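You operate a simulated robot arm through the tools that you are given. There is no shell and no other tool. Be economical: measure what you need, move in short steps, check, and stop when the job is done.

Carry out the task below with a simulated two-armed robot. There is one attempt and no reset: what you move stays moved.

TASK
Pick up the loose valve with one hand, pass it to the other hand and put it on the open middle shelf of the shelf unit.

Only the result counts: the job must be done as asked and must still hold three seconds after the hand-in. Knocking over, shifting, dropping, spilling or breaking anything else fails it.

THE ROBOT
Two 7-joint arms with three-finger grippers on one trunk, on a base that drives. Base frame: it is fixed to the floor where the robot stands at the start and does not move with it; the origin is under the middle of the robot, x ahead of it, y to its left, z up. Readings come in mm, degrees, newtons and seconds.
The left shoulder is at the start at [42, 154, 1007], the right one opposite. With the tool pointing down near the work surface each hand reaches from about 220 to 640 mm from the robot's upright axis, wherever it stands, measured 20 degrees to its own side. Places, roughly: open middle shelf of the shelf unit [0, -5000, 900]. Payload 2.69 kg a hand.
The tool frame of a hand sits at the grasp point between the pads (the TCP): z along the fingers, y along the line on which they close. The tips reach 29 mm beyond it. Largest opening 120 mm; the body of the gripper starts 78 mm behind the TCP.
Orientation is that of the tool frame in the base frame, as [roll, pitch, yaw] about the fixed x, y, z axes, in that order (R = Rz(yaw) Ry(pitch) Rx(roll)). With the fingers straight down and closing along the base's y, the tool's x points along the base's -x, its y along +y and its z along -z.

THE INTERFACE
- The arms move only by the tool arm_command. It takes "left_series", "right_series" or both (then of equal length, played together; a hand with none holds still); each is one flat list of numbers, 7 for each row, row after row: the shift along the tool's x, y, z in mm, then the turn, a rotation vector about the tool's x, y, z in rad, then the closure, from 0 (fully open) to 1 (shut). In form: [tx, ty, tz, wx, wy, wz, grip, tx, ty, tz, wx, wy, wz, grip, ...]. A call has 1 to 8 rows; each row shifts and turns the commanded pose from where the row before left it, along the tool's axes as they then stand. A row lasts 0.2 s, in which the tool goes at most 50 mm and 8.6 degrees; a call with a longer step from one row to the next is refused whole, and so is a gripper value outside its range. Where a pose cannot be reached the arm comes as near as it can. A force on the tool above 40 N (or 10 N above the force at the start of the call, whichever is more), or a blocked arm, ends the call early, and 0.2 s more pass. Each finger halts on what it meets, pressing with about 33 N; the grip force reading is that of the motor and also rises with nothing between the fingers. The clock runs only during rows and for 0.2 s after the last one: add rows that do not move to give the fingers time. The reply holds the time, the measured pose of the TCP, the force on the tool along the base axes, the opening and the grip force, in the units named above and with some noise, with the torque about the TCP (base axes, N m) and any sound that the robot's microphone picked up, and new pictures: "show" is both (left out), scene, wrist or none (wrist: the cameras of the hands that moved).
- Cameras (640 x 400 px; columns grow to the right, rows downward): "scene" is now at [158.7, -20, 1162.3]; the picture's right is [-0.13, -0.99, 0.00], its down [-0.48, 0.06, -0.87] and it looks along [0.86, -0.12, -0.49] (base axes); focal length 275 px, centre (320, 200). "left" rides on the left gripper at [63, 0, -104] in its tool frame; the picture's right is [0.00, 1.00, 0.00], its down [-0.83, 0.00, -0.56] and it looks along [-0.56, 0.00, 0.83] (tool axes); focal length 275 px, centre (320, 200). "right" rides on the right gripper at [63, 0, -104] in its tool frame; the picture's right is [0.00, 1.00, 0.00], its down [-0.83, 0.00, -0.56] and it looks along [-0.56, 0.00, 0.83] (tool axes); focal length 275 px, centre (320, 200). There is no depth. A picture from a camera that has moved, and an enlarged one, comes with that camera's place and axes in the base frame and with its lens. The place of the scene camera against the robot may be out by one fixed shift of up to 12 mm in any direction.
- slide_trunk(by): slides the trunk up (or, below 0, down) by that many mm; the arms and the scene camera ride with it, the base frame stays. It gives what a move gives, with no picture.
- base_move(legs): drives the robot by 1 to 6 legs, each [ahead, left, turn to the left] in mm, mm and degrees, along the robot's own axes; the way and the turn of a leg run together, so that a leg with both is an arc; at most 1500 mm and 180 degrees a leg. The arms and the cameras ride along, it lands a little off, and it stops where it bumps. It gives what a move gives, and a new picture of the scene camera.
- head_to(pan, tilt): turns the head with the scene camera to pan (to the left, within 80 degrees either way) and tilt (down, from -29 to 69), counted from straight ahead of the robot. It gives what a move gives, and a new picture of the scene camera.
- inspect(camera, box): a new picture of the part [left, top, right, bottom] of that camera's present view, enlarged. No time passes.
- job_done(): hands the job in; it is judged then, once.

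Work in short steps. Places have to be worked out from the pictures, the camera data and where the tool is seen: move nearer, look again, correct. Check each grasp and each placing, and mend what went wrong. You have 120 turns and 260 pictures in all, those below and enlarged ones among them. Open the grippers and draw the arms clear of the work before you hand the job in, unless the task says otherwise; then end with one line.

The tools are called after "Request:" as a command line: name --argument value ..., lists and objects as JSON in quotes. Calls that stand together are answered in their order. arm_command: Moves the arms, as the interface text tells. Its arguments: {"type":"object","properties":{"left_series":{"type":"array","items":{"type":"number"}},"right_series":{"type":"array","items":{"type":"number"}},"show":{"type":"string","enum":["both","scene","wrist","none"]}},"required":[]} The other tools are called the same way: slide_trunk (by) slides the trunk up or down; base_move (legs) drives the base; head_to (pan, tilt) turns the head that bears the scene camera; inspect (camera, box) takes an enlarged picture of a part of a camera's view; job_done () hands the job in.

At the start:

```text
time_s: 0.0
left_ee_pos: [442.0, 136.3, 1004.3]
left_tool_rot: [179.9, 0.1, 179.9]
left_force: [0.4, 0.1, 0.8]
left_ft_torque: [0.02, 0.0, -0.01]
left_opening: 119.7
left_grasp_force: 0.0
right_ee_pos: [300.2, -167.1, 1033.3]
right_tool_rot: [180.0, 0.0, 179.9]
right_force: [-0.3, 0.0, -0.4]
right_ft_torque: [0.02, 0.02, 0.01]
right_opening: 119.9
right_grasp_force: 0.0
trunk travel left (down, up): [-375.0, 63.0]
robot x, y, heading: [1.0, 1.4, 0.0]
head pan, tilt: [-7.6, 29.2]
```

scene: 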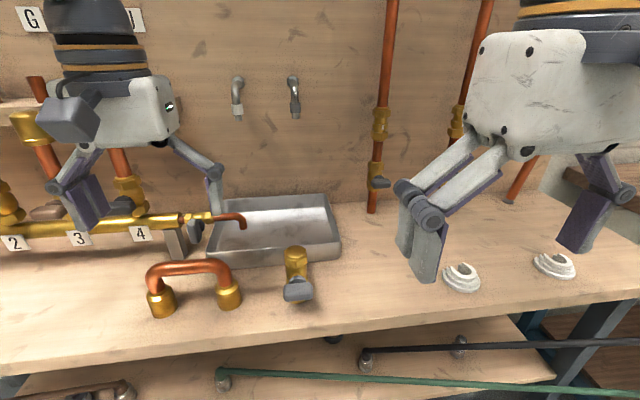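
right: 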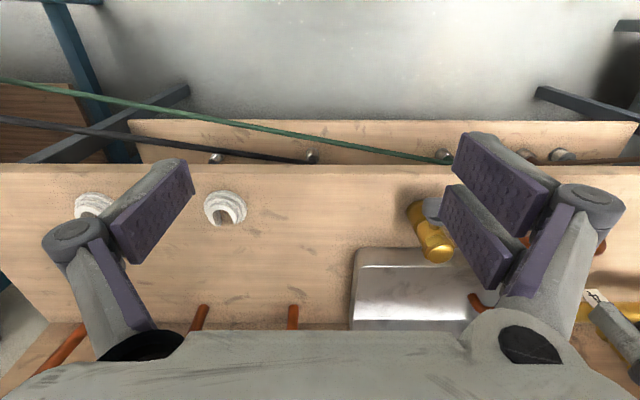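
left: 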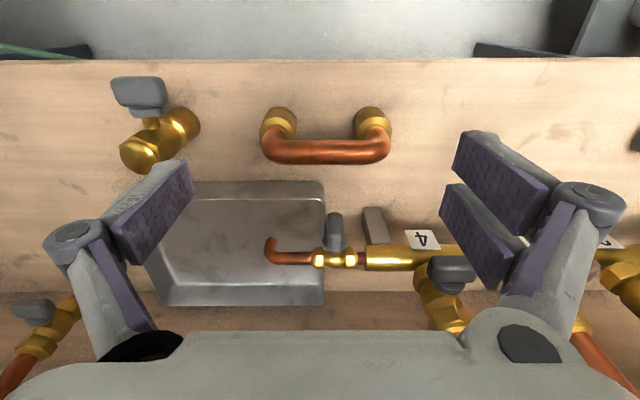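

The loose valve seems to be the brass elbow with a grey lever near [487,-30,845]. I'll enlarge it in both cameras to see its shape.

Request:
inspect --camera "scene" --box '[220, 210, 380, 310]'

Request:
inspect --camera "left" --box '[80, 60, 240, 160]'

Request:
inspect --camera "right" --box '[360, 170, 520, 270]'

```text
4.00 times, centred on (300, 260) of scene
camera zoom: at [158.7, -20.0, 1162.3], right [-0.13, -0.99, 0.0], down [-0.48, 0.06, -0.87], along [0.86, -0.12, -0.49], focal length 1100 px, centre (400, -40)
```

zoom: 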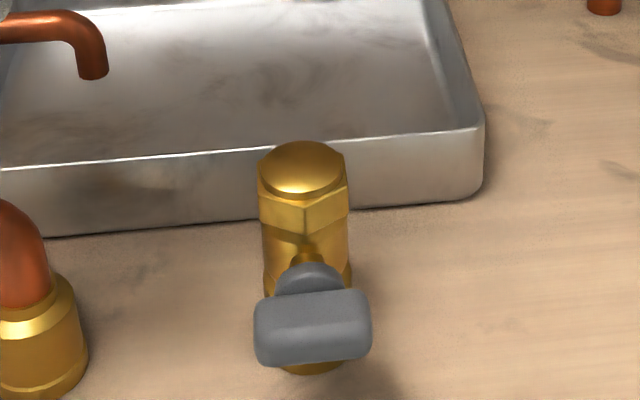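

```text
4.00 times, centred on (160, 110) of left
camera zoom: at [378.5, 137.0, 1107.0], right [0.0, 1.0, 0.0], down [0.83, 0.0, 0.56], along [0.56, 0.0, -0.83], focal length 1101 px, centre (960, 560)
```

zoom: 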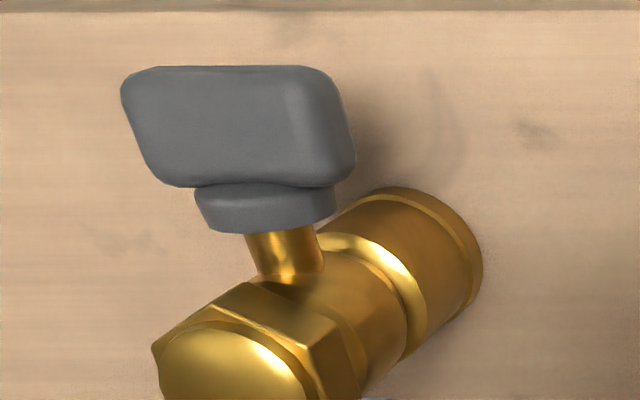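

```text
4.00 times, centred on (440, 220) of right
camera zoom: at [237.0, -167.6, 1137.8], right [0.0, 1.0, 0.0], down [0.83, 0.0, 0.56], along [0.56, 0.0, -0.83], focal length 1101 px, centre (-160, 120)
```

zoom: 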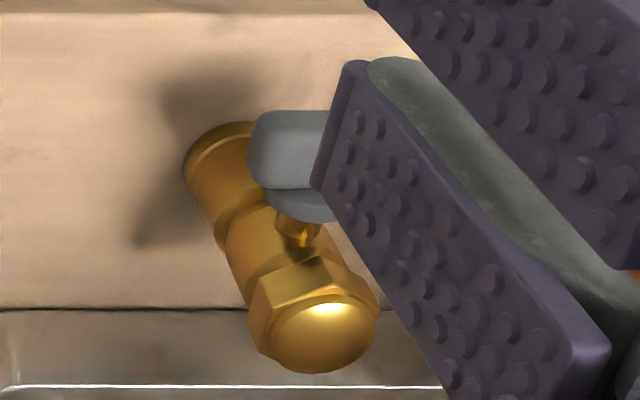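

The valve stands upright: its axis is at about x=478, y=-20, the top at z≈890, the table at ≈802, and the lever faces the robot at about z 855. Before choosing the handover I'll look toward the shelf.

Request:
head_to --pan -80 --tilt 5

```text
time_s: 1.4
left_ee_pos: [442.8, 136.0, 1004.3]
left_tool_rot: [-180.0, -0.1, -180.0]
left_force: [0.4, 0.0, -0.3]
left_ft_torque: [-0.01, -0.02, -0.04]
left_opening: 120.1
left_grasp_force: 0.0
right_ee_pos: [299.5, -167.6, 1033.9]
right_tool_rot: [180.0, 0.0, 180.0]
right_force: [-0.4, -0.2, 0.6]
right_ft_torque: [0.0, 0.0, 0.02]
right_opening: 120.0
right_grasp_force: 0.2
trunk travel left (down, up): [-375.0, 63.0]
robot x, y, heading: [0.9, -1.1, -0.1]
head pan, tilt: [-80.0, 5.0]
camera scene: at [84.7, -98.3, 1201.5], right [-0.98, -0.17, 0.0], down [-0.02, 0.09, -1.0], along [0.17, -0.98, -0.09], focal length 275 px, centre (320, 200)
```

scene: 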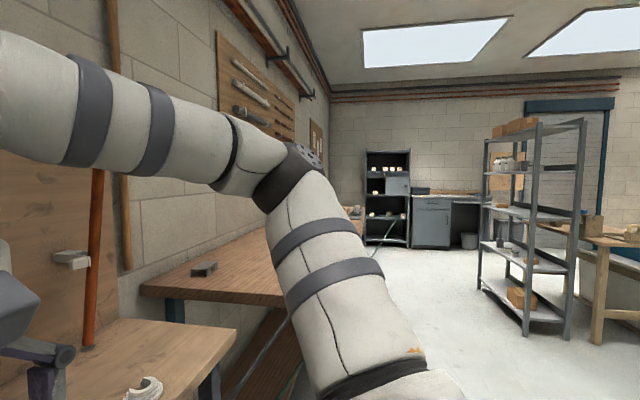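

Request:
inspect --camera "scene" --box '[340, 130, 500, 270]'

Request:
inspect --camera "scene" --box '[460, 100, 640, 350]'

```text
2.86 times, centred on (420, 200) of scene
camera zoom: at [84.7, -98.3, 1201.5], right [-0.98, -0.17, 0.0], down [-0.02, 0.09, -1.0], along [0.17, -0.98, -0.09], focal length 786 px, centre (34, 200)
```

zoom: 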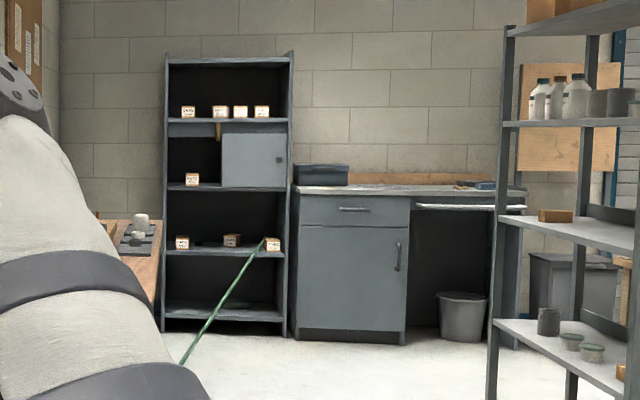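

```text
1.60 times, centred on (550, 225) of scene
camera zoom: at [84.7, -98.3, 1201.5], right [-0.98, -0.17, 0.0], down [-0.02, 0.09, -1.0], along [0.17, -0.98, -0.09], focal length 440 px, centre (-48, 160)
```

zoom: 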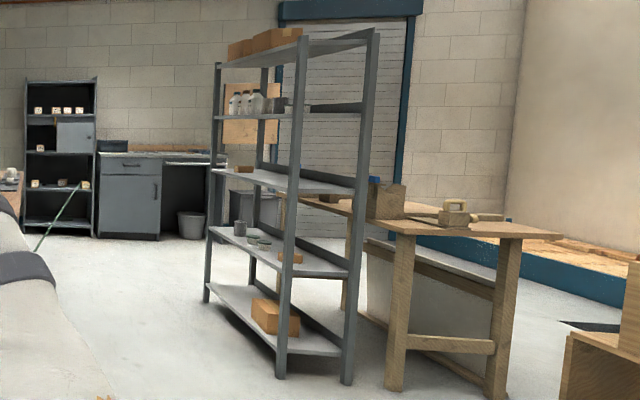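

The shelf unit's middle level has an open left bay, about 350 mm tall, so a horizontal placement works. I'll pick from above with the right hand and hand over low on the body to the left. Now the right hand goes above the valve and the left hand moves aside.

Request:
head_to --pan -7.6 --tilt 29

Request:
arm_command --right_series '[-29.8, 24.7, 12.3, 0, 0, 0, 0, -29.8, 24.7, 12.3, 0, 0, 0, 0, -29.8, 24.7, 12.3, 0, 0, 0, 0, -29.8, 24.7, 12.3, 0, 0, 0, 0, -29.8, 24.7, 12.3, 0, 0, 0, 0, -29.8, 24.7, 12.3, 0, 0, 0, 0]' --left_series '[10, 16, -8, 0, 0, 0, 0, 10, 16, -8, 0, 0, 0, 0, 10, 16, -8, 0, 0, 0, 0, 10, 16, -8, 0, 0, 0, 0, 10, 16, -8, 0, 0, 0, 0, 10, 16, -8, 0, 0, 0, 0]' --show "both"

```text
time_s: 2.9
left_ee_pos: [443.5, 135.2, 1004.6]
left_tool_rot: [-179.9, -0.1, -180.0]
left_force: [0.2, 0.3, 0.3]
left_ft_torque: [0.0, -0.01, 0.04]
left_opening: 120.2
left_grasp_force: 0.1
right_ee_pos: [299.3, -168.0, 1033.5]
right_tool_rot: [-179.9, 0.0, -180.0]
right_force: [-0.2, 0.3, -0.4]
right_ft_torque: [-0.01, -0.01, 0.0]
right_opening: 120.3
right_grasp_force: 0.1
trunk travel left (down, up): [-375.0, 63.0]
robot x, y, heading: [-4.7, -0.6, -0.2]
head pan, tilt: [-7.6, 29.0]
camera scene: at [158.7, -20.0, 1162.7], right [-0.13, -0.99, 0.0], down [-0.48, 0.06, -0.87], along [0.87, -0.12, -0.48], focal length 275 px, centre (320, 200)
```

scene: 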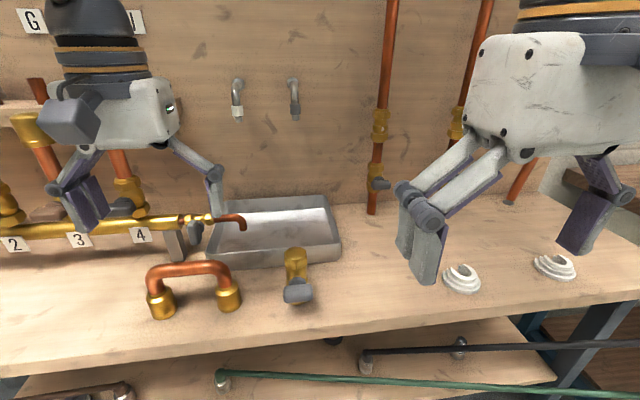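

```text
time_s: 4.3
left_ee_pos: [382.8, 232.9, 1051.9]
left_tool_rot: [-180.0, 0.0, -180.0]
left_force: [0.8, 0.0, 0.4]
left_ft_torque: [-0.04, -0.01, 0.02]
left_opening: 120.2
left_grasp_force: 0.1
right_ee_pos: [476.1, -18.4, 961.3]
right_tool_rot: [-179.9, -0.1, 179.9]
right_force: [-0.3, 0.1, 0.0]
right_ft_torque: [0.01, -0.01, 0.03]
right_opening: 120.0
right_grasp_force: 0.0
trunk travel left (down, up): [-375.0, 63.0]
robot x, y, heading: [2.9, -5.2, -0.3]
head pan, tilt: [-7.6, 29.0]
camera scene: at [159.1, -19.1, 1162.6], right [-0.13, -0.99, 0.0], down [-0.48, 0.06, -0.87], along [0.87, -0.12, -0.48], focal length 275 px, centre (320, 200)
camera right: at [413.9, -18.5, 1064.5], right [-0.01, 1.0, 0.0], down [0.83, 0.01, 0.56], along [0.56, 0.0, -0.83], focal length 275 px, centre (320, 200)
camera left: at [319.2, 234.8, 1154.6], right [0.0, 1.0, 0.0], down [0.83, 0.0, 0.56], along [0.56, 0.0, -0.83], focal length 275 px, centre (320, 200)
```

scene: 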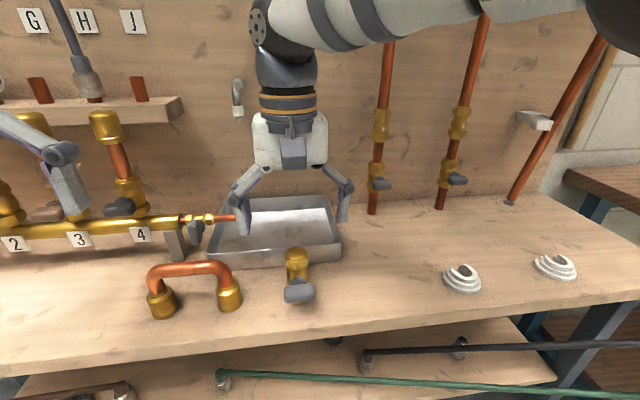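
right: 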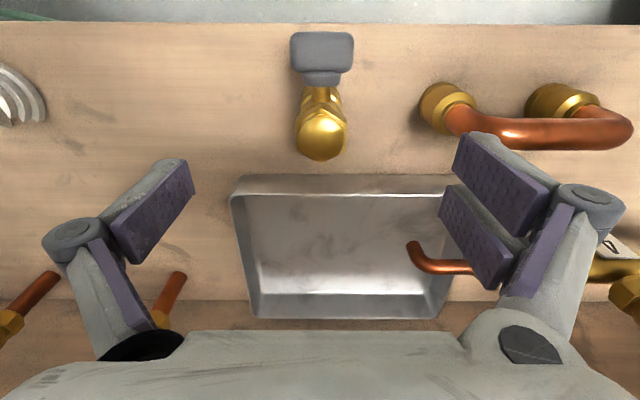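
left: 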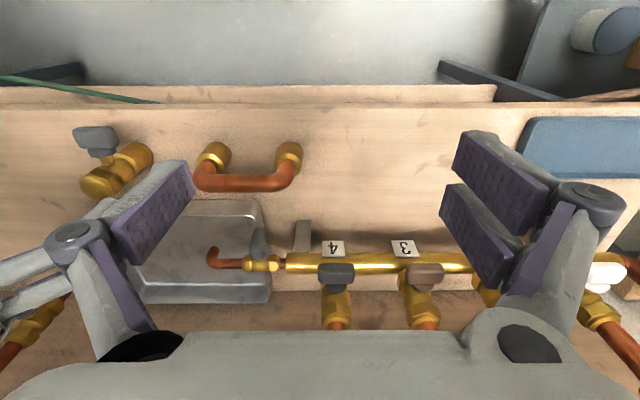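

The valve top sits on the gripper's centre line, at about [481,-18.5,890]. I'll part-close to ~80 mm to stay clear of the copper U, then descend to a TCP height of about 876.

Request:
arm_command --right_series '[-4, 0, 0, 0, 0, 0, 0.33, 0, 0, 20, 0, 0, 0, 0.33, 0, 0, 22, 0, 0, 0, 0.33, 0, 0, 22, 0, 0, 0, 0.33, 0, 0, 21, 0, 0, 0, 0.33]'

```text
time_s: 5.5
left_ee_pos: [383.6, 233.0, 1051.2]
left_tool_rot: [180.0, 0.1, -179.9]
left_force: [-0.4, 1.1, 0.3]
left_ft_torque: [0.02, 0.0, -0.01]
left_opening: 120.0
left_grasp_force: 0.1
right_ee_pos: [480.6, -19.1, 875.4]
right_tool_rot: [179.9, 0.0, -179.9]
right_force: [0.5, -0.1, 0.1]
right_ft_torque: [-0.06, 0.03, 0.01]
right_opening: 80.4
right_grasp_force: 0.1
trunk travel left (down, up): [-375.0, 63.0]
robot x, y, heading: [-0.4, -0.1, -0.0]
head pan, tilt: [-7.6, 29.0]
camera scene: at [158.9, -19.9, 1162.7], right [-0.13, -0.99, 0.0], down [-0.48, 0.06, -0.87], along [0.87, -0.12, -0.48], focal length 275 px, centre (320, 200)
camera right: at [417.6, -18.9, 978.2], right [0.0, 1.0, 0.0], down [0.83, 0.0, 0.56], along [0.56, 0.0, -0.83], focal length 275 px, centre (320, 200)
```

scene: 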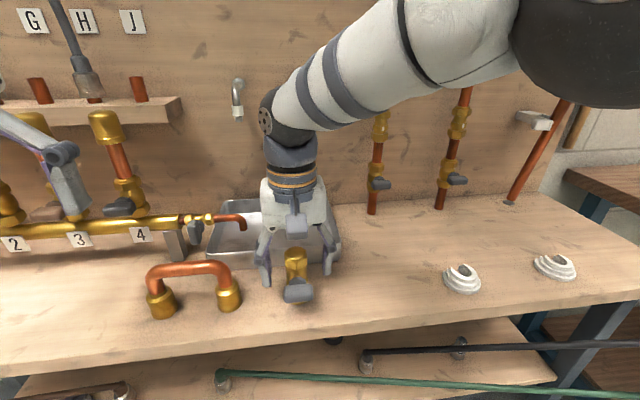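
right: 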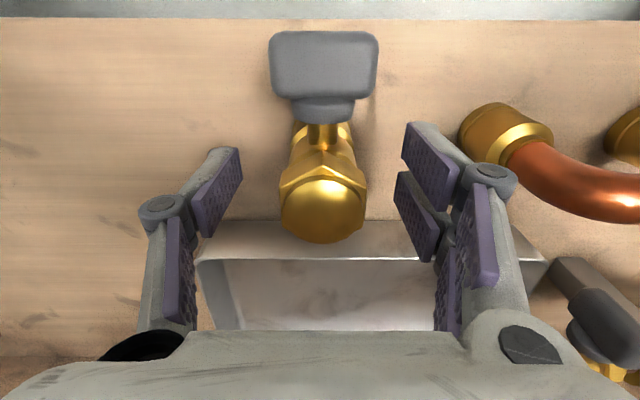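

The valve top is at row ~205 against a predicted 206, so the hand is centred. I'll close the fingers.

Request:
arm_command --right_series '[0, 0, 0, 0, 0, 0, 0.6, 0, 0, 0, 0, 0, 0, 0.8, 0, 0, 0, 0, 0, 0, 0.9, 0, 0, 0, 0, 0, 0, 0.9]' --show "wrist"

```text
time_s: 6.5
left_ee_pos: [384.1, 232.7, 1051.4]
left_tool_rot: [-180.0, 0.0, -179.9]
left_force: [0.2, 0.2, -0.3]
left_ft_torque: [0.01, 0.02, -0.01]
left_opening: 119.7
left_grasp_force: 0.0
right_ee_pos: [480.6, -19.5, 873.8]
right_tool_rot: [-179.9, 0.0, -180.0]
right_force: [0.9, 0.1, 0.2]
right_ft_torque: [-0.09, -0.03, 0.04]
right_opening: 32.5
right_grasp_force: 33.6
trunk travel left (down, up): [-375.0, 63.0]
robot x, y, heading: [1.7, 1.4, -0.0]
head pan, tilt: [-7.6, 29.0]
camera right: at [417.4, -19.1, 978.4], right [0.0, 1.0, 0.0], down [0.83, 0.0, 0.56], along [0.56, 0.0, -0.83], focal length 275 px, centre (320, 200)
```

right: 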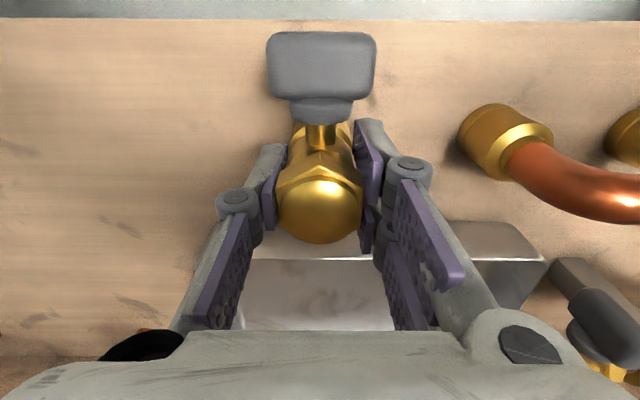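

Gripped at a 32.5 mm opening. I'll lift straight up gently.

Request:
arm_command --right_series '[0, 0, -10, 0, 0, 0, 0.95, 0, 0, -20, 0, 0, 0, 0.95, 0, 0, -25, 0, 0, 0, 0.95, 0, 0, -25, 0, 0, 0, 0.95, 0, 0, -25, 0, 0, 0, 0.95, 0, 0, -25, 0, 0, 0, 0.95, 0, 0, -20, 0, 0, 0, 0.95]' --show "both"

```text
time_s: 8.1
left_ee_pos: [384.5, 233.0, 1051.0]
left_tool_rot: [179.9, 0.1, 179.9]
left_force: [0.6, -0.1, -0.2]
left_ft_torque: [-0.03, -0.02, 0.0]
left_opening: 120.0
left_grasp_force: 0.0
right_ee_pos: [482.2, -19.1, 1027.1]
right_tool_rot: [-179.9, 0.1, -179.9]
right_force: [-0.2, 0.4, -2.8]
right_ft_torque: [0.02, -0.02, 0.01]
right_opening: 32.5
right_grasp_force: 33.4
trunk travel left (down, up): [-375.0, 63.0]
robot x, y, heading: [1.5, -2.7, -0.3]
head pan, tilt: [-7.6, 29.0]
camera scene: at [158.8, -19.8, 1162.7], right [-0.13, -0.99, 0.0], down [-0.48, 0.06, -0.87], along [0.87, -0.12, -0.48], focal length 275 px, centre (320, 200)
camera right: at [418.8, -19.1, 1130.1], right [0.0, 1.0, 0.0], down [0.83, 0.0, 0.56], along [0.56, 0.0, -0.83], focal length 275 px, centre (320, 200)
```

scene: 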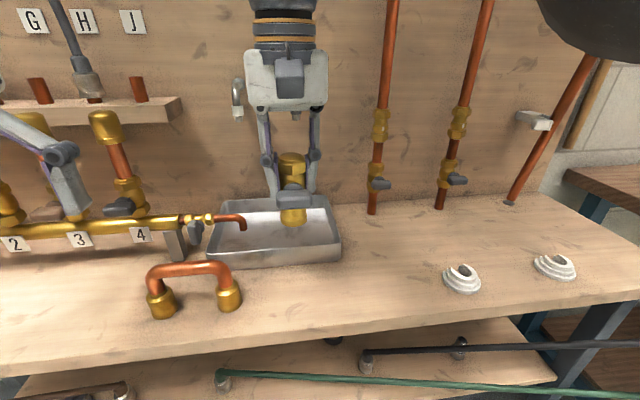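
right: 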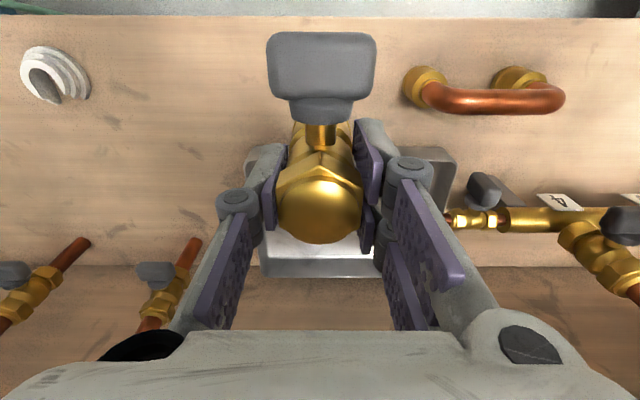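

The valve is held firmly. For the handover I'll turn the right hand +90° in yaw so the lever points to the robot's right, away from the left hand. First part of the turn, rising slightly.

Request:
arm_command --right_series '[0, 0, -5, 0, 0, -0.14, 0.95, 0, 0, -5, 0, 0, -0.14, 0.95, 0, 0, -5, 0, 0, -0.14, 0.95, 0, 0, -5, 0, 0, -0.14, 0.95, 0, 0, -5, 0, 0, -0.14, 0.95, 0, 0, -5, 0, 0, -0.14, 0.95]' --show "scene"

```text
time_s: 9.5
left_ee_pos: [384.0, 233.7, 1051.1]
left_tool_rot: [-180.0, 0.0, 180.0]
left_force: [0.0, 0.0, -1.2]
left_ft_torque: [0.0, -0.01, -0.02]
left_opening: 120.0
left_grasp_force: 0.1
right_ee_pos: [482.5, -19.8, 1056.6]
right_tool_rot: [180.0, -0.1, -131.8]
right_force: [0.2, -0.2, -2.8]
right_ft_torque: [-0.01, 0.01, -0.02]
right_opening: 32.6
right_grasp_force: 33.5
trunk travel left (down, up): [-375.0, 63.0]
robot x, y, heading: [1.3, -0.9, -0.1]
head pan, tilt: [-7.6, 29.0]
camera scene: at [158.9, -19.9, 1162.7], right [-0.13, -0.99, 0.0], down [-0.48, 0.06, -0.87], along [0.87, -0.12, -0.48], focal length 275 px, centre (320, 200)
```

scene: 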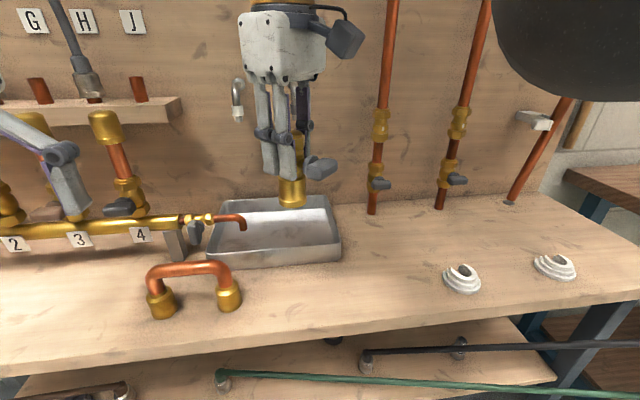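

I'll turn the right hand further to yaw ≈ -75° while the left hand yaws toward its approach heading of -60°.

Request:
arm_command --right_series '[0, 0, 0, 0, 0, -0.1416, 0.95, 0, 0, 0, 0, 0, -0.1416, 0.95, 0, 0, 0, 0, 0, -0.1416, 0.95, 0, 0, 0, 0, 0, -0.1416, 0.95, 0, 0, 0, 0, 0, -0.1416, 0.95, 0, 0, 0, 0, 0, -0.1416, 0.95, 0, 0, 0, 0, 0, -0.1416, 0.95, 0, 0, 0, 0, 0, 0, 0.95]' --left_series '[0, 0, 0, 0, 0, 0.131, 0, 0, 0, 0, 0, 0, 0.131, 0, 0, 0, 0, 0, 0, 0.131, 0, 0, 0, 0, 0, 0, 0.131, 0, 0, 0, 0, 0, 0, 0.131, 0, 0, 0, 0, 0, 0, 0.131, 0, 0, 0, 0, 0, 0, 0.131, 0, 0, 0, 0, 0, 0, 0.131, 0]' --show "scene"

```text
time_s: 11.3
left_ee_pos: [383.2, 233.1, 1050.9]
left_tool_rot: [-180.0, 0.0, 119.9]
left_force: [-0.1, -0.2, -0.4]
left_ft_torque: [0.02, 0.0, 0.01]
left_opening: 120.1
left_grasp_force: 0.1
right_ee_pos: [483.0, -19.0, 1054.9]
right_tool_rot: [179.9, 0.0, -75.0]
right_force: [0.0, 0.1, -1.8]
right_ft_torque: [0.0, 0.01, 0.01]
right_opening: 32.5
right_grasp_force: 33.1
trunk travel left (down, up): [-375.0, 63.0]
robot x, y, heading: [-0.6, -0.8, -0.1]
head pan, tilt: [-7.6, 29.0]
camera scene: at [158.9, -19.9, 1162.7], right [-0.13, -0.99, 0.0], down [-0.48, 0.06, -0.87], along [0.87, -0.12, -0.48], focal length 275 px, centre (320, 200)
```

scene: 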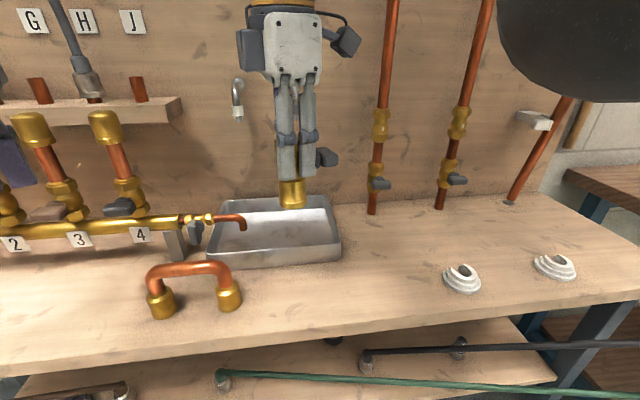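

Both hands turn freely. Next I'll pitch the left hand up to 25° below horizontal and finish the right yaw to -60°.

Request:
arm_command --right_series '[0, 0, 0, 0, 0, -0.131, 0.95, 0, 0, 0, 0, 0, -0.131, 0.95, 0, 0, 0, 0, 0, 0, 0.95, 0, 0, 0, 0, 0, 0, 0.95, 0, 0, 0, 0, 0, 0, 0.95, 0, 0, 0, 0, 0, 0, 0.95, 0, 0, 0, 0, 0, 0, 0.95, 0, 0, 0, 0, 0, 0, 0.95]' --left_series '[0, 0, 0, 0, -0.1418, 0, 0, 0, 0, 0, 0, -0.1418, 0, 0, 0, 0, 0, 0, -0.1418, 0, 0, 0, 0, 0, 0, -0.1418, 0, 0, 0, 0, 0, 0, -0.1418, 0, 0, 0, 0, 0, 0, -0.1418, 0, 0, 0, 0, 0, 0, -0.1418, 0, 0, 0, 0, 0, 0, -0.1418, 0, 0]' --show "both"

```text
time_s: 13.1
left_ee_pos: [383.1, 232.5, 1052.3]
left_tool_rot: [179.9, 65.1, 119.9]
left_force: [-0.4, 0.4, -0.7]
left_ft_torque: [-0.03, 0.0, -0.01]
left_opening: 120.1
left_grasp_force: 0.1
right_ee_pos: [482.8, -19.0, 1054.2]
right_tool_rot: [179.9, 0.1, -60.1]
right_force: [-0.6, 0.9, -2.3]
right_ft_torque: [-0.02, -0.03, 0.0]
right_opening: 32.7
right_grasp_force: 32.8
trunk travel left (down, up): [-375.0, 63.0]
robot x, y, heading: [-2.0, 0.1, 0.1]
head pan, tilt: [-7.6, 29.0]
camera scene: at [158.9, -19.7, 1162.7], right [-0.13, -0.99, 0.0], down [-0.48, 0.06, -0.87], along [0.87, -0.12, -0.48], focal length 275 px, centre (320, 200)
camera right: at [514.6, -73.2, 1158.6], right [-0.86, -0.5, 0.0], down [-0.42, 0.72, 0.56], along [-0.28, 0.48, -0.83], focal length 275 px, centre (320, 200)
camera left: at [321.7, 338.0, 1037.8], right [0.87, 0.5, 0.0], down [-0.08, 0.13, 0.99], along [0.49, -0.86, 0.15], focal length 275 px, centre (320, 200)
```

scene: 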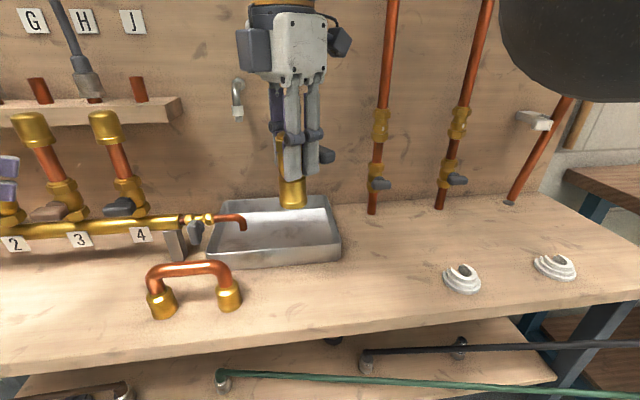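
right: 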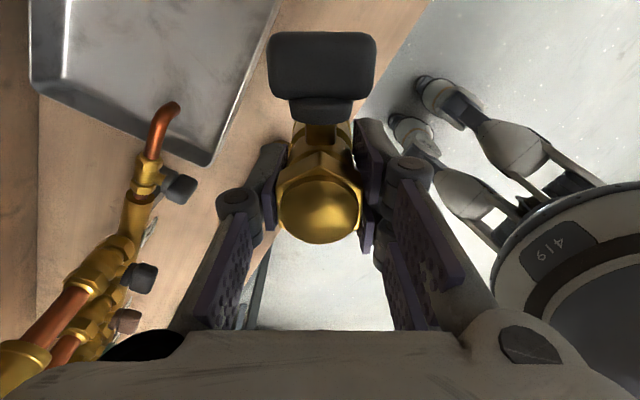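
left: 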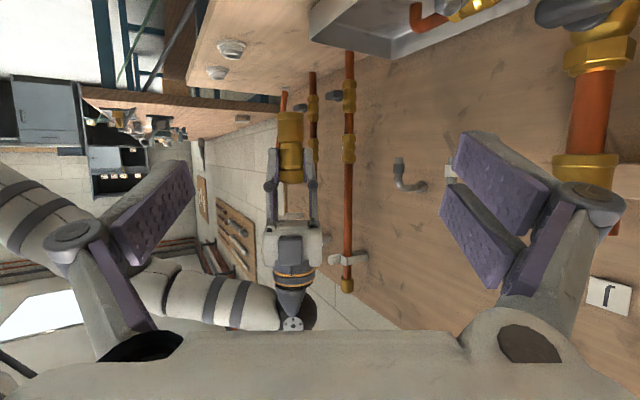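

The left camera shows the valve exactly where predicted, with its bottom at z≈981. I'll line the left hand up on the lower body at a standoff of about 115 mm.

Request:
arm_command --left_series '[-8.3, -4.85, 17.5, 0, 0, 0, 0.2, -8.3, -4.85, 17.5, 0, 0, 0, 0.42, -8.3, -4.85, 17.5, 0, 0, 0, 0.42, -8.3, -4.85, 17.5, 0, 0, 0, 0.42, -8.3, -4.85, 17.5, 0, 0, 0, 0.42, -8.3, -4.85, 17.5, 0, 0, 0, 0.42, -8.3, -4.85, 17.5, 0, 0, 0, 0.42, -8.3, -4.85, 17.5, 0, 0, 0, 0.42]' --show "both"

```text
time_s: 14.9
left_ee_pos: [429.2, 78.0, 1053.7]
left_tool_rot: [-179.8, 65.0, 119.9]
left_force: [0.8, -0.6, 0.0]
left_ft_torque: [0.03, -0.01, -0.03]
left_opening: 69.5
left_grasp_force: 0.1
right_ee_pos: [483.0, -21.0, 1054.8]
right_tool_rot: [-179.9, 0.1, -60.1]
right_force: [0.3, -1.2, -2.4]
right_ft_torque: [-0.01, 0.0, 0.01]
right_opening: 32.7
right_grasp_force: 32.5
trunk travel left (down, up): [-375.0, 63.0]
robot x, y, heading: [0.6, -2.3, -0.0]
head pan, tilt: [-7.6, 29.0]
camera scene: at [159.0, -20.3, 1162.6], right [-0.13, -0.99, 0.0], down [-0.48, 0.06, -0.87], along [0.87, -0.12, -0.49], focal length 275 px, centre (320, 200)
camera left: at [366.6, 183.1, 1038.4], right [0.87, 0.5, 0.0], down [-0.08, 0.13, 0.99], along [0.49, -0.86, 0.15], focal length 275 px, centre (320, 200)
```

scene: 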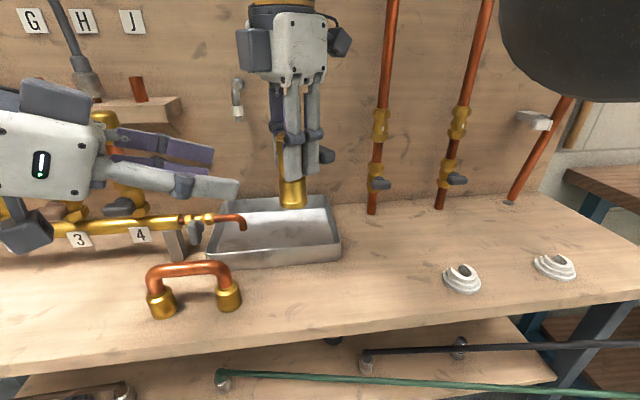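
left: 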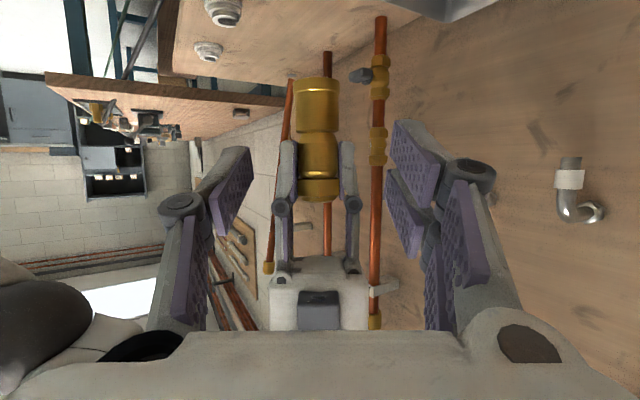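

Column-centred and on the right line. I'll advance 75 mm along the tool axis and check.

Request:
arm_command --left_series '[0, -0.3, 19, 0, 0, 0, 0.42, 0, -0.3, 19, 0, 0, 0, 0.42, 0, -0.3, 19, 0, 0, 0, 0.42, 0, -0.3, 18, 0, 0, 0, 0.42]' --show "both"

```text
time_s: 15.9
left_ee_pos: [460.9, 17.5, 1020.4]
left_tool_rot: [-180.0, 65.0, 119.8]
left_force: [-0.2, -0.1, -0.2]
left_ft_torque: [-0.01, -0.01, 0.0]
left_opening: 69.6
left_grasp_force: 0.0
right_ee_pos: [482.2, -19.6, 1053.5]
right_tool_rot: [180.0, -0.1, -60.1]
right_force: [-0.2, 0.4, -2.5]
right_ft_torque: [0.01, 0.02, -0.01]
right_opening: 32.5
right_grasp_force: 32.7
trunk travel left (down, up): [-375.0, 63.0]
robot x, y, heading: [-2.7, 3.5, 0.0]
head pan, tilt: [-7.6, 29.0]
camera scene: at [159.1, -20.2, 1162.6], right [-0.13, -0.99, 0.0], down [-0.48, 0.06, -0.87], along [0.87, -0.12, -0.49], focal length 275 px, centre (320, 200)
camera left: at [399.0, 123.7, 1006.7], right [0.87, 0.5, 0.0], down [-0.08, 0.13, 0.99], along [0.49, -0.86, 0.15], focal length 275 px, centre (320, 200)
```

scene: 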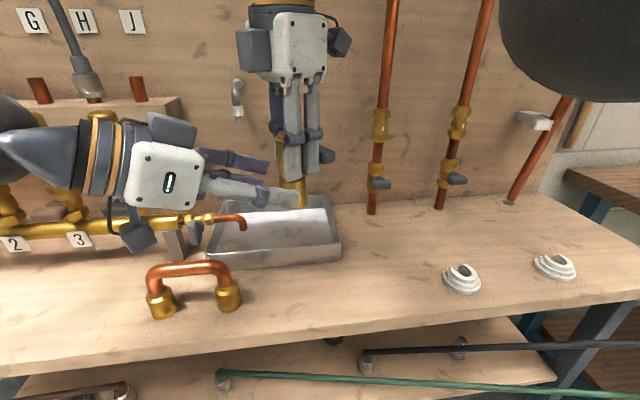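
left: 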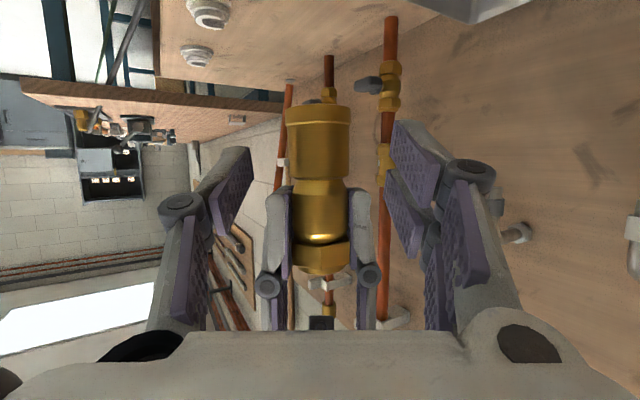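

Clear and centred. I'll advance the last 40 mm and check before closing.

Request:
arm_command --left_series '[0, 0, 14, 0, 0, 0, 0.42, 0, 0, 14, 0, 0, 0, 0.42, 0, 0, 12, 0, 0, 0, 0.42]' --show "both"

```text
time_s: 16.7
left_ee_pos: [478.2, -12.1, 1003.4]
left_tool_rot: [-179.9, 65.0, 120.0]
left_force: [0.5, -0.6, -0.1]
left_ft_torque: [-0.01, 0.01, -0.01]
left_opening: 69.7
left_grasp_force: 0.1
right_ee_pos: [483.5, -19.6, 1055.0]
right_tool_rot: [-180.0, 0.0, -60.1]
right_force: [-0.2, -0.4, -2.5]
right_ft_torque: [0.01, 0.03, -0.02]
right_opening: 32.8
right_grasp_force: 32.7
trunk travel left (down, up): [-375.0, 63.0]
robot x, y, heading: [0.4, -0.5, -0.1]
head pan, tilt: [-7.6, 29.0]
camera scene: at [159.1, -20.1, 1162.6], right [-0.13, -0.99, 0.0], down [-0.48, 0.06, -0.87], along [0.87, -0.12, -0.49], focal length 275 px, centre (320, 200)
camera left: at [416.4, 93.4, 990.0], right [0.87, 0.5, 0.0], down [-0.08, 0.13, 0.99], along [0.49, -0.86, 0.15], focal length 275 px, centre (320, 200)
```

scene: 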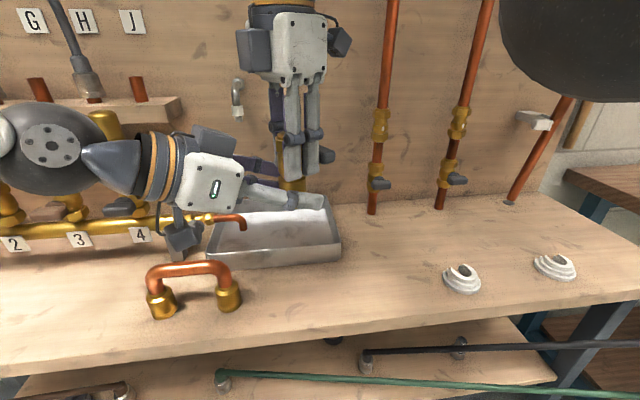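
left: 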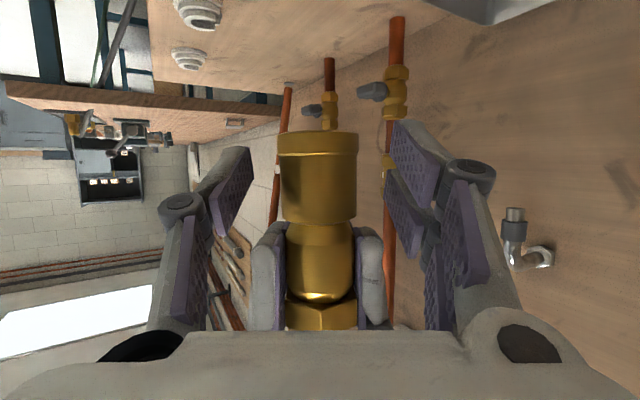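

The pads straddle the lower barrel, with the right fingertips just above. I'll close the left hand.

Request:
arm_command --left_series '[0, 0, 0, 0, 0, 0, 0.6, 0, 0, 0, 0, 0, 0, 0.75, 0, 0, 0, 0, 0, 0, 0.9, 0, 0, 0, 0, 0, 0, 0.95, 0, 0, 0, 0, 0, 0, 0.95]' --show "both"

```text
time_s: 17.9
left_ee_pos: [479.7, -10.6, 1004.2]
left_tool_rot: [-179.9, 65.0, 120.4]
left_force: [29.0, 18.4, -4.7]
left_ft_torque: [-1.04, 1.23, 0.06]
left_opening: 44.9
left_grasp_force: 28.7
right_ee_pos: [481.3, -20.5, 1055.8]
right_tool_rot: [179.6, 0.0, -60.1]
right_force: [-28.0, -18.4, 2.1]
right_ft_torque: [0.16, 0.23, 0.28]
right_opening: 32.4
right_grasp_force: 32.4
trunk travel left (down, up): [-375.0, 63.0]
robot x, y, heading: [-1.8, -2.1, -0.3]
head pan, tilt: [-7.6, 29.0]
camera scene: at [158.9, -19.9, 1162.7], right [-0.13, -0.99, 0.0], down [-0.48, 0.06, -0.87], along [0.87, -0.12, -0.48], focal length 275 px, centre (320, 200)
camera left: at [417.1, 94.5, 990.1], right [0.87, 0.5, 0.0], down [-0.08, 0.13, 0.99], along [0.49, -0.86, 0.15], focal length 275 px, centre (320, 200)
```

scene: 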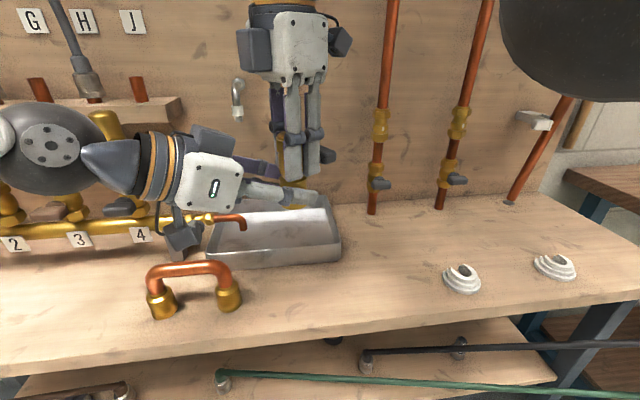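
left: 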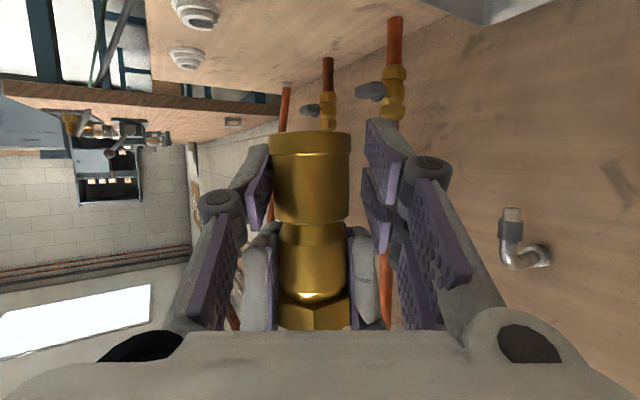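

The force is one-sided: something is touching on one side at a 45 mm opening. I'll look closely before going on.

Request:
inspect --camera "left" --box '[220, 100, 460, 340]'

Request:
inspect --camera "right" --box '[180, 20, 460, 300]'

Request:
inspect --camera "scene" --box '[220, 90, 380, 250]'

```text
1.67 times, centred on (340, 220) of left
camera zoom: at [417.1, 94.5, 990.1], right [0.87, 0.5, 0.0], down [-0.08, 0.13, 0.99], along [0.49, -0.86, 0.15], focal length 459 px, centre (287, 167)
```

zoom: 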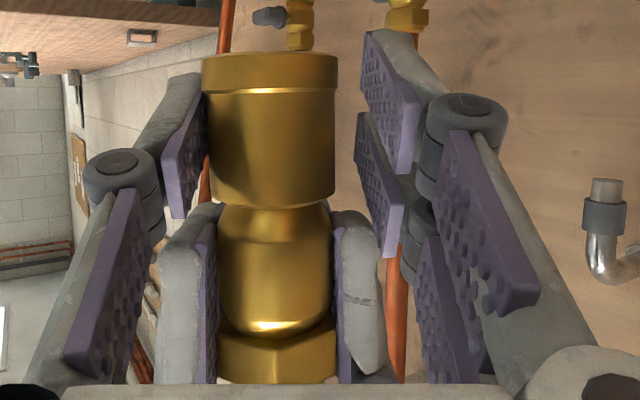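

```text
1.43 times, centred on (320, 160) of right
camera zoom: at [513.9, -74.0, 1158.8], right [-0.86, -0.5, 0.01], down [-0.41, 0.72, 0.56], along [-0.28, 0.48, -0.83], focal length 393 px, centre (320, 257)
```

zoom: 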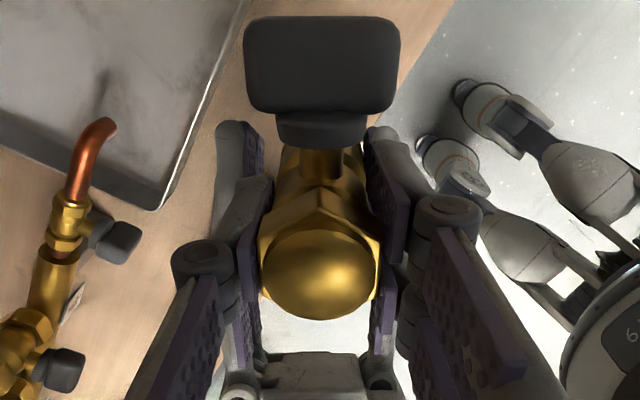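

```text
2.50 times, centred on (300, 170) of scene
camera zoom: at [158.9, -19.9, 1162.7], right [-0.13, -0.99, 0.0], down [-0.48, 0.06, -0.87], along [0.87, -0.12, -0.48], focal length 688 px, centre (370, 275)
```

zoom: 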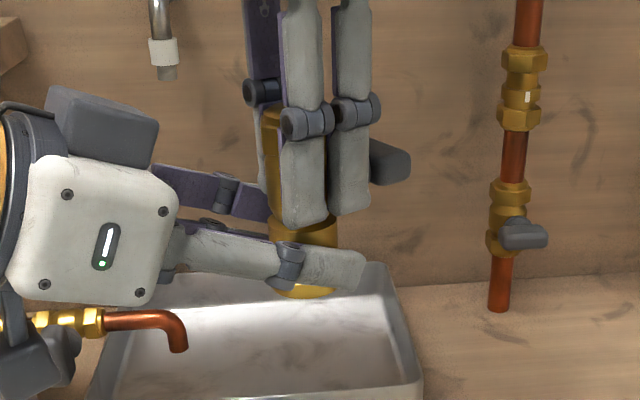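

I see now that one side of each gripper has two stacked fingers spanning about ±25 mm. They meet the right fingertips, so my right grip is too low on the valve. I'll back the left hand off, set the valve down on free table, and regrip it higher.

Request:
arm_command --left_series '[0, 0, 0, 0, 0, 0, 0.6, 0, 0, 0, 0, 0, 0, 0.42, 0, 0, 0, 0, 0, 0, 0.4, 0, 0, -25, 0, 0, 0, 0.4, 0, 0, -35, 0, 0, 0, 0.4, 0, 0, -45, 0, 0, 0, 0.3, 0, 0, -45, 0, 0, 0, 0.2]' --show "both"

```text
time_s: 19.5
left_ee_pos: [411.1, 106.9, 1066.8]
left_tool_rot: [179.8, 64.9, 119.8]
left_force: [0.5, 1.6, 0.4]
left_ft_torque: [0.04, -0.01, -0.02]
left_opening: 96.2
left_grasp_force: 0.1
right_ee_pos: [482.1, -19.6, 1055.6]
right_tool_rot: [-179.9, -0.1, -60.1]
right_force: [0.3, -0.4, -1.1]
right_ft_torque: [0.01, 0.0, 0.01]
right_opening: 32.7
right_grasp_force: 33.0
trunk travel left (down, up): [-375.0, 63.0]
robot x, y, heading: [0.6, 1.4, -0.2]
head pan, tilt: [-7.6, 29.0]
camera scene: at [158.5, -19.5, 1162.7], right [-0.13, -0.99, 0.0], down [-0.48, 0.06, -0.87], along [0.87, -0.12, -0.48], focal length 275 px, centre (320, 200)
camera left: at [349.3, 213.7, 1052.8], right [0.87, 0.5, 0.01], down [-0.08, 0.13, 0.99], along [0.49, -0.86, 0.15], focal length 275 px, centre (320, 200)
```

scene: 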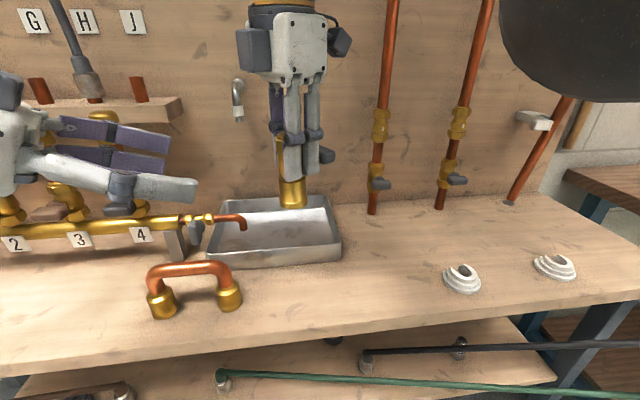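
left: 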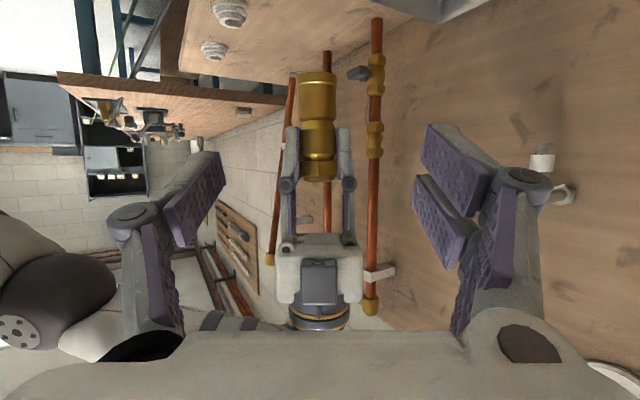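

The left hand is clear and the valve is still upright. I'll move the right hand over the free table spot at [450,-100] and come down to about 15 mm above contact.

Request:
arm_command --right_series '[8.8, 11.4, 0, 0, 0, 0, 0.95, 8.8, 11.4, 10, 0, 0, 0, 0.95, 8.8, 11.4, 25, 0, 0, 0, 0.95, 8.8, 11.4, 30, 0, 0, 0, 0.95, 8.8, 11.4, 30, 0, 0, 0, 0.95, 8.8, 11.4, 30, 0, 0, 0, 0.95, 0, 0, 25, 0, 0, 0, 0.95, 0, 0, 15, 0, 0, 0, 0.95]' --show "both"

```text
time_s: 21.3
left_ee_pos: [411.5, 107.5, 1066.8]
left_tool_rot: [-180.0, 65.0, 119.9]
left_force: [-0.1, -0.4, -0.1]
left_ft_torque: [0.01, 0.04, 0.01]
left_opening: 96.0
left_grasp_force: 0.1
right_ee_pos: [451.0, -100.9, 891.3]
right_tool_rot: [-180.0, 0.0, -60.2]
right_force: [1.0, -0.5, -3.1]
right_ft_torque: [-0.01, 0.0, -0.03]
right_opening: 32.5
right_grasp_force: 33.2
trunk travel left (down, up): [-375.0, 63.0]
robot x, y, heading: [4.0, -1.2, -0.1]
head pan, tilt: [-7.6, 29.0]
camera scene: at [159.0, -20.0, 1162.7], right [-0.13, -0.99, 0.0], down [-0.48, 0.06, -0.87], along [0.87, -0.12, -0.48], focal length 275 px, centre (320, 200)
camera right: at [482.6, -153.4, 994.5], right [-0.86, -0.5, 0.0], down [-0.42, 0.72, 0.56], along [-0.28, 0.48, -0.83], focal length 275 px, centre (320, 200)
```

scene: 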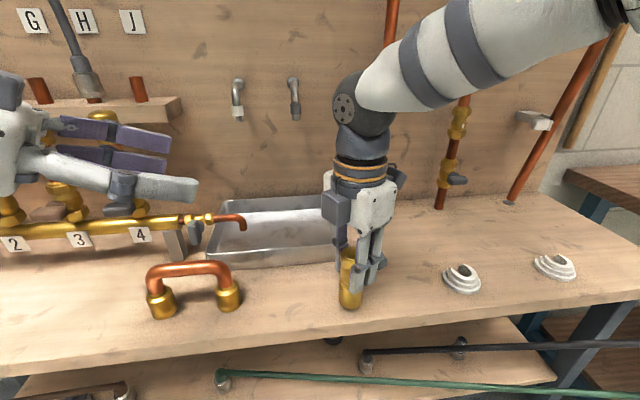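
right: 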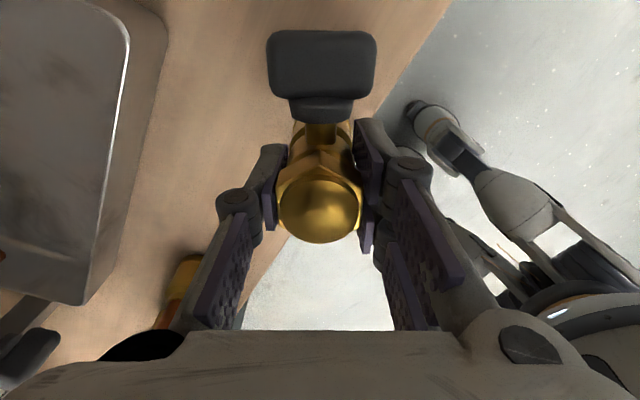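

The valve is over clear table. I'll lower it slowly until it touches.

Request:
arm_command --right_series '[0, 0, 4, 0, 0, 0, 0.95, 0, 0, 4, 0, 0, 0, 0.95, 0, 0, 3, 0, 0, 0, 0.95, 0, 0, 2, 0, 0, 0, 0.95, 0, 0, 2, 0, 0, 0, 0.95]' --show "none"

```text
time_s: 22.5
left_ee_pos: [410.5, 107.7, 1066.7]
left_tool_rot: [180.0, 65.0, 119.8]
left_force: [-0.2, 0.0, -0.6]
left_ft_torque: [0.0, 0.0, -0.05]
left_opening: 96.1
left_grasp_force: 0.0
right_ee_pos: [448.9, -100.3, 875.0]
right_tool_rot: [180.0, 0.0, -60.1]
right_force: [-0.2, 0.1, -2.2]
right_ft_torque: [0.01, -0.04, 0.02]
right_opening: 32.4
right_grasp_force: 33.2
trunk travel left (down, up): [-375.0, 63.0]
robot x, y, heading: [0.5, 0.9, -0.1]
head pan, tilt: [-7.6, 29.0]
```

Request:
arm_command --right_series '[0, 0, 1, 0, 0, 0, 0.95, 0, 0, 0.7, 0, 0, 0, 0.95, 0, 0, 0, 0, 0, 0, 0.95]' --show "none"

```text
time_s: 23.3
left_ee_pos: [410.9, 107.5, 1068.0]
left_tool_rot: [179.7, 65.0, 119.7]
left_force: [-0.3, 0.7, -0.3]
left_ft_torque: [-0.04, -0.01, -0.02]
left_opening: 96.3
left_grasp_force: 0.1
right_ee_pos: [449.3, -100.2, 875.3]
right_tool_rot: [-179.8, -0.1, -60.1]
right_force: [-1.7, -2.6, 13.2]
right_ft_torque: [0.07, -0.06, 0.03]
right_opening: 32.4
right_grasp_force: 32.6
trunk travel left (down, up): [-375.0, 63.0]
robot x, y, heading: [1.3, 2.1, -0.1]
head pan, tilt: [-7.6, 29.0]
```

The valve is on the table (13 N up). I'll open slightly, rise 20 mm, and check that it stands still.

Request:
arm_command --right_series '[0, 0, -0.7, 0, 0, 0, 0.68, 0, 0, 0, 0, 0, 0, 0.6, 0, 0, 0, 0, 0, 0, 0.6, 0, 0, -7, 0, 0, 0, 0.6, 0, 0, -7, 0, 0, 0, 0.6, 0, 0, -5.5, 0, 0, 0, 0.6]' --show "both"

```text
time_s: 24.7
left_ee_pos: [410.7, 107.3, 1067.1]
left_tool_rot: [179.9, 65.0, 119.9]
left_force: [0.9, 0.1, 0.3]
left_ft_torque: [0.02, -0.01, 0.01]
left_opening: 96.1
left_grasp_force: 0.1
right_ee_pos: [449.5, -99.7, 895.4]
right_tool_rot: [180.0, 0.0, -60.1]
right_force: [0.8, -0.1, -0.2]
right_ft_torque: [-0.01, -0.03, 0.01]
right_opening: 48.0
right_grasp_force: 0.1
trunk travel left (down, up): [-375.0, 63.0]
robot x, y, heading: [-3.4, -4.0, 0.1]
head pan, tilt: [-7.6, 29.0]
camera scene: at [158.7, -19.9, 1162.7], right [-0.13, -0.99, 0.0], down [-0.48, 0.06, -0.87], along [0.87, -0.12, -0.48], focal length 275 px, centre (320, 200)
camera right: at [481.5, -153.4, 997.9], right [-0.86, -0.5, 0.0], down [-0.42, 0.72, 0.56], along [-0.28, 0.48, -0.83], focal length 275 px, centre (320, 200)
```

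scene: 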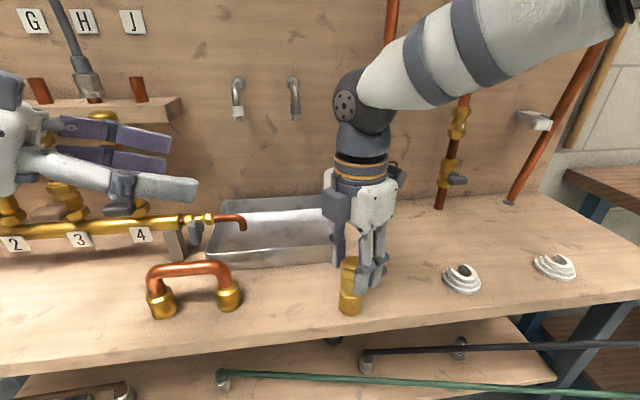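
right: 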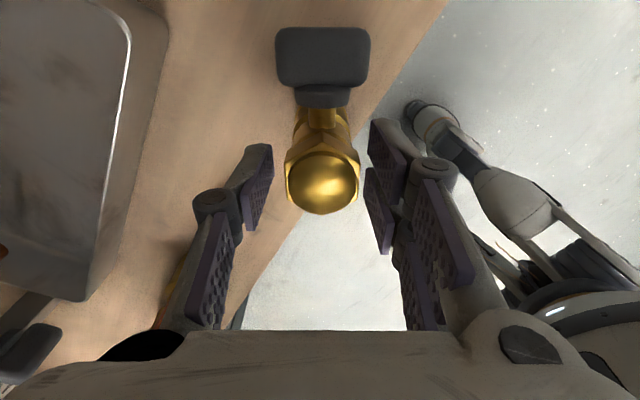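

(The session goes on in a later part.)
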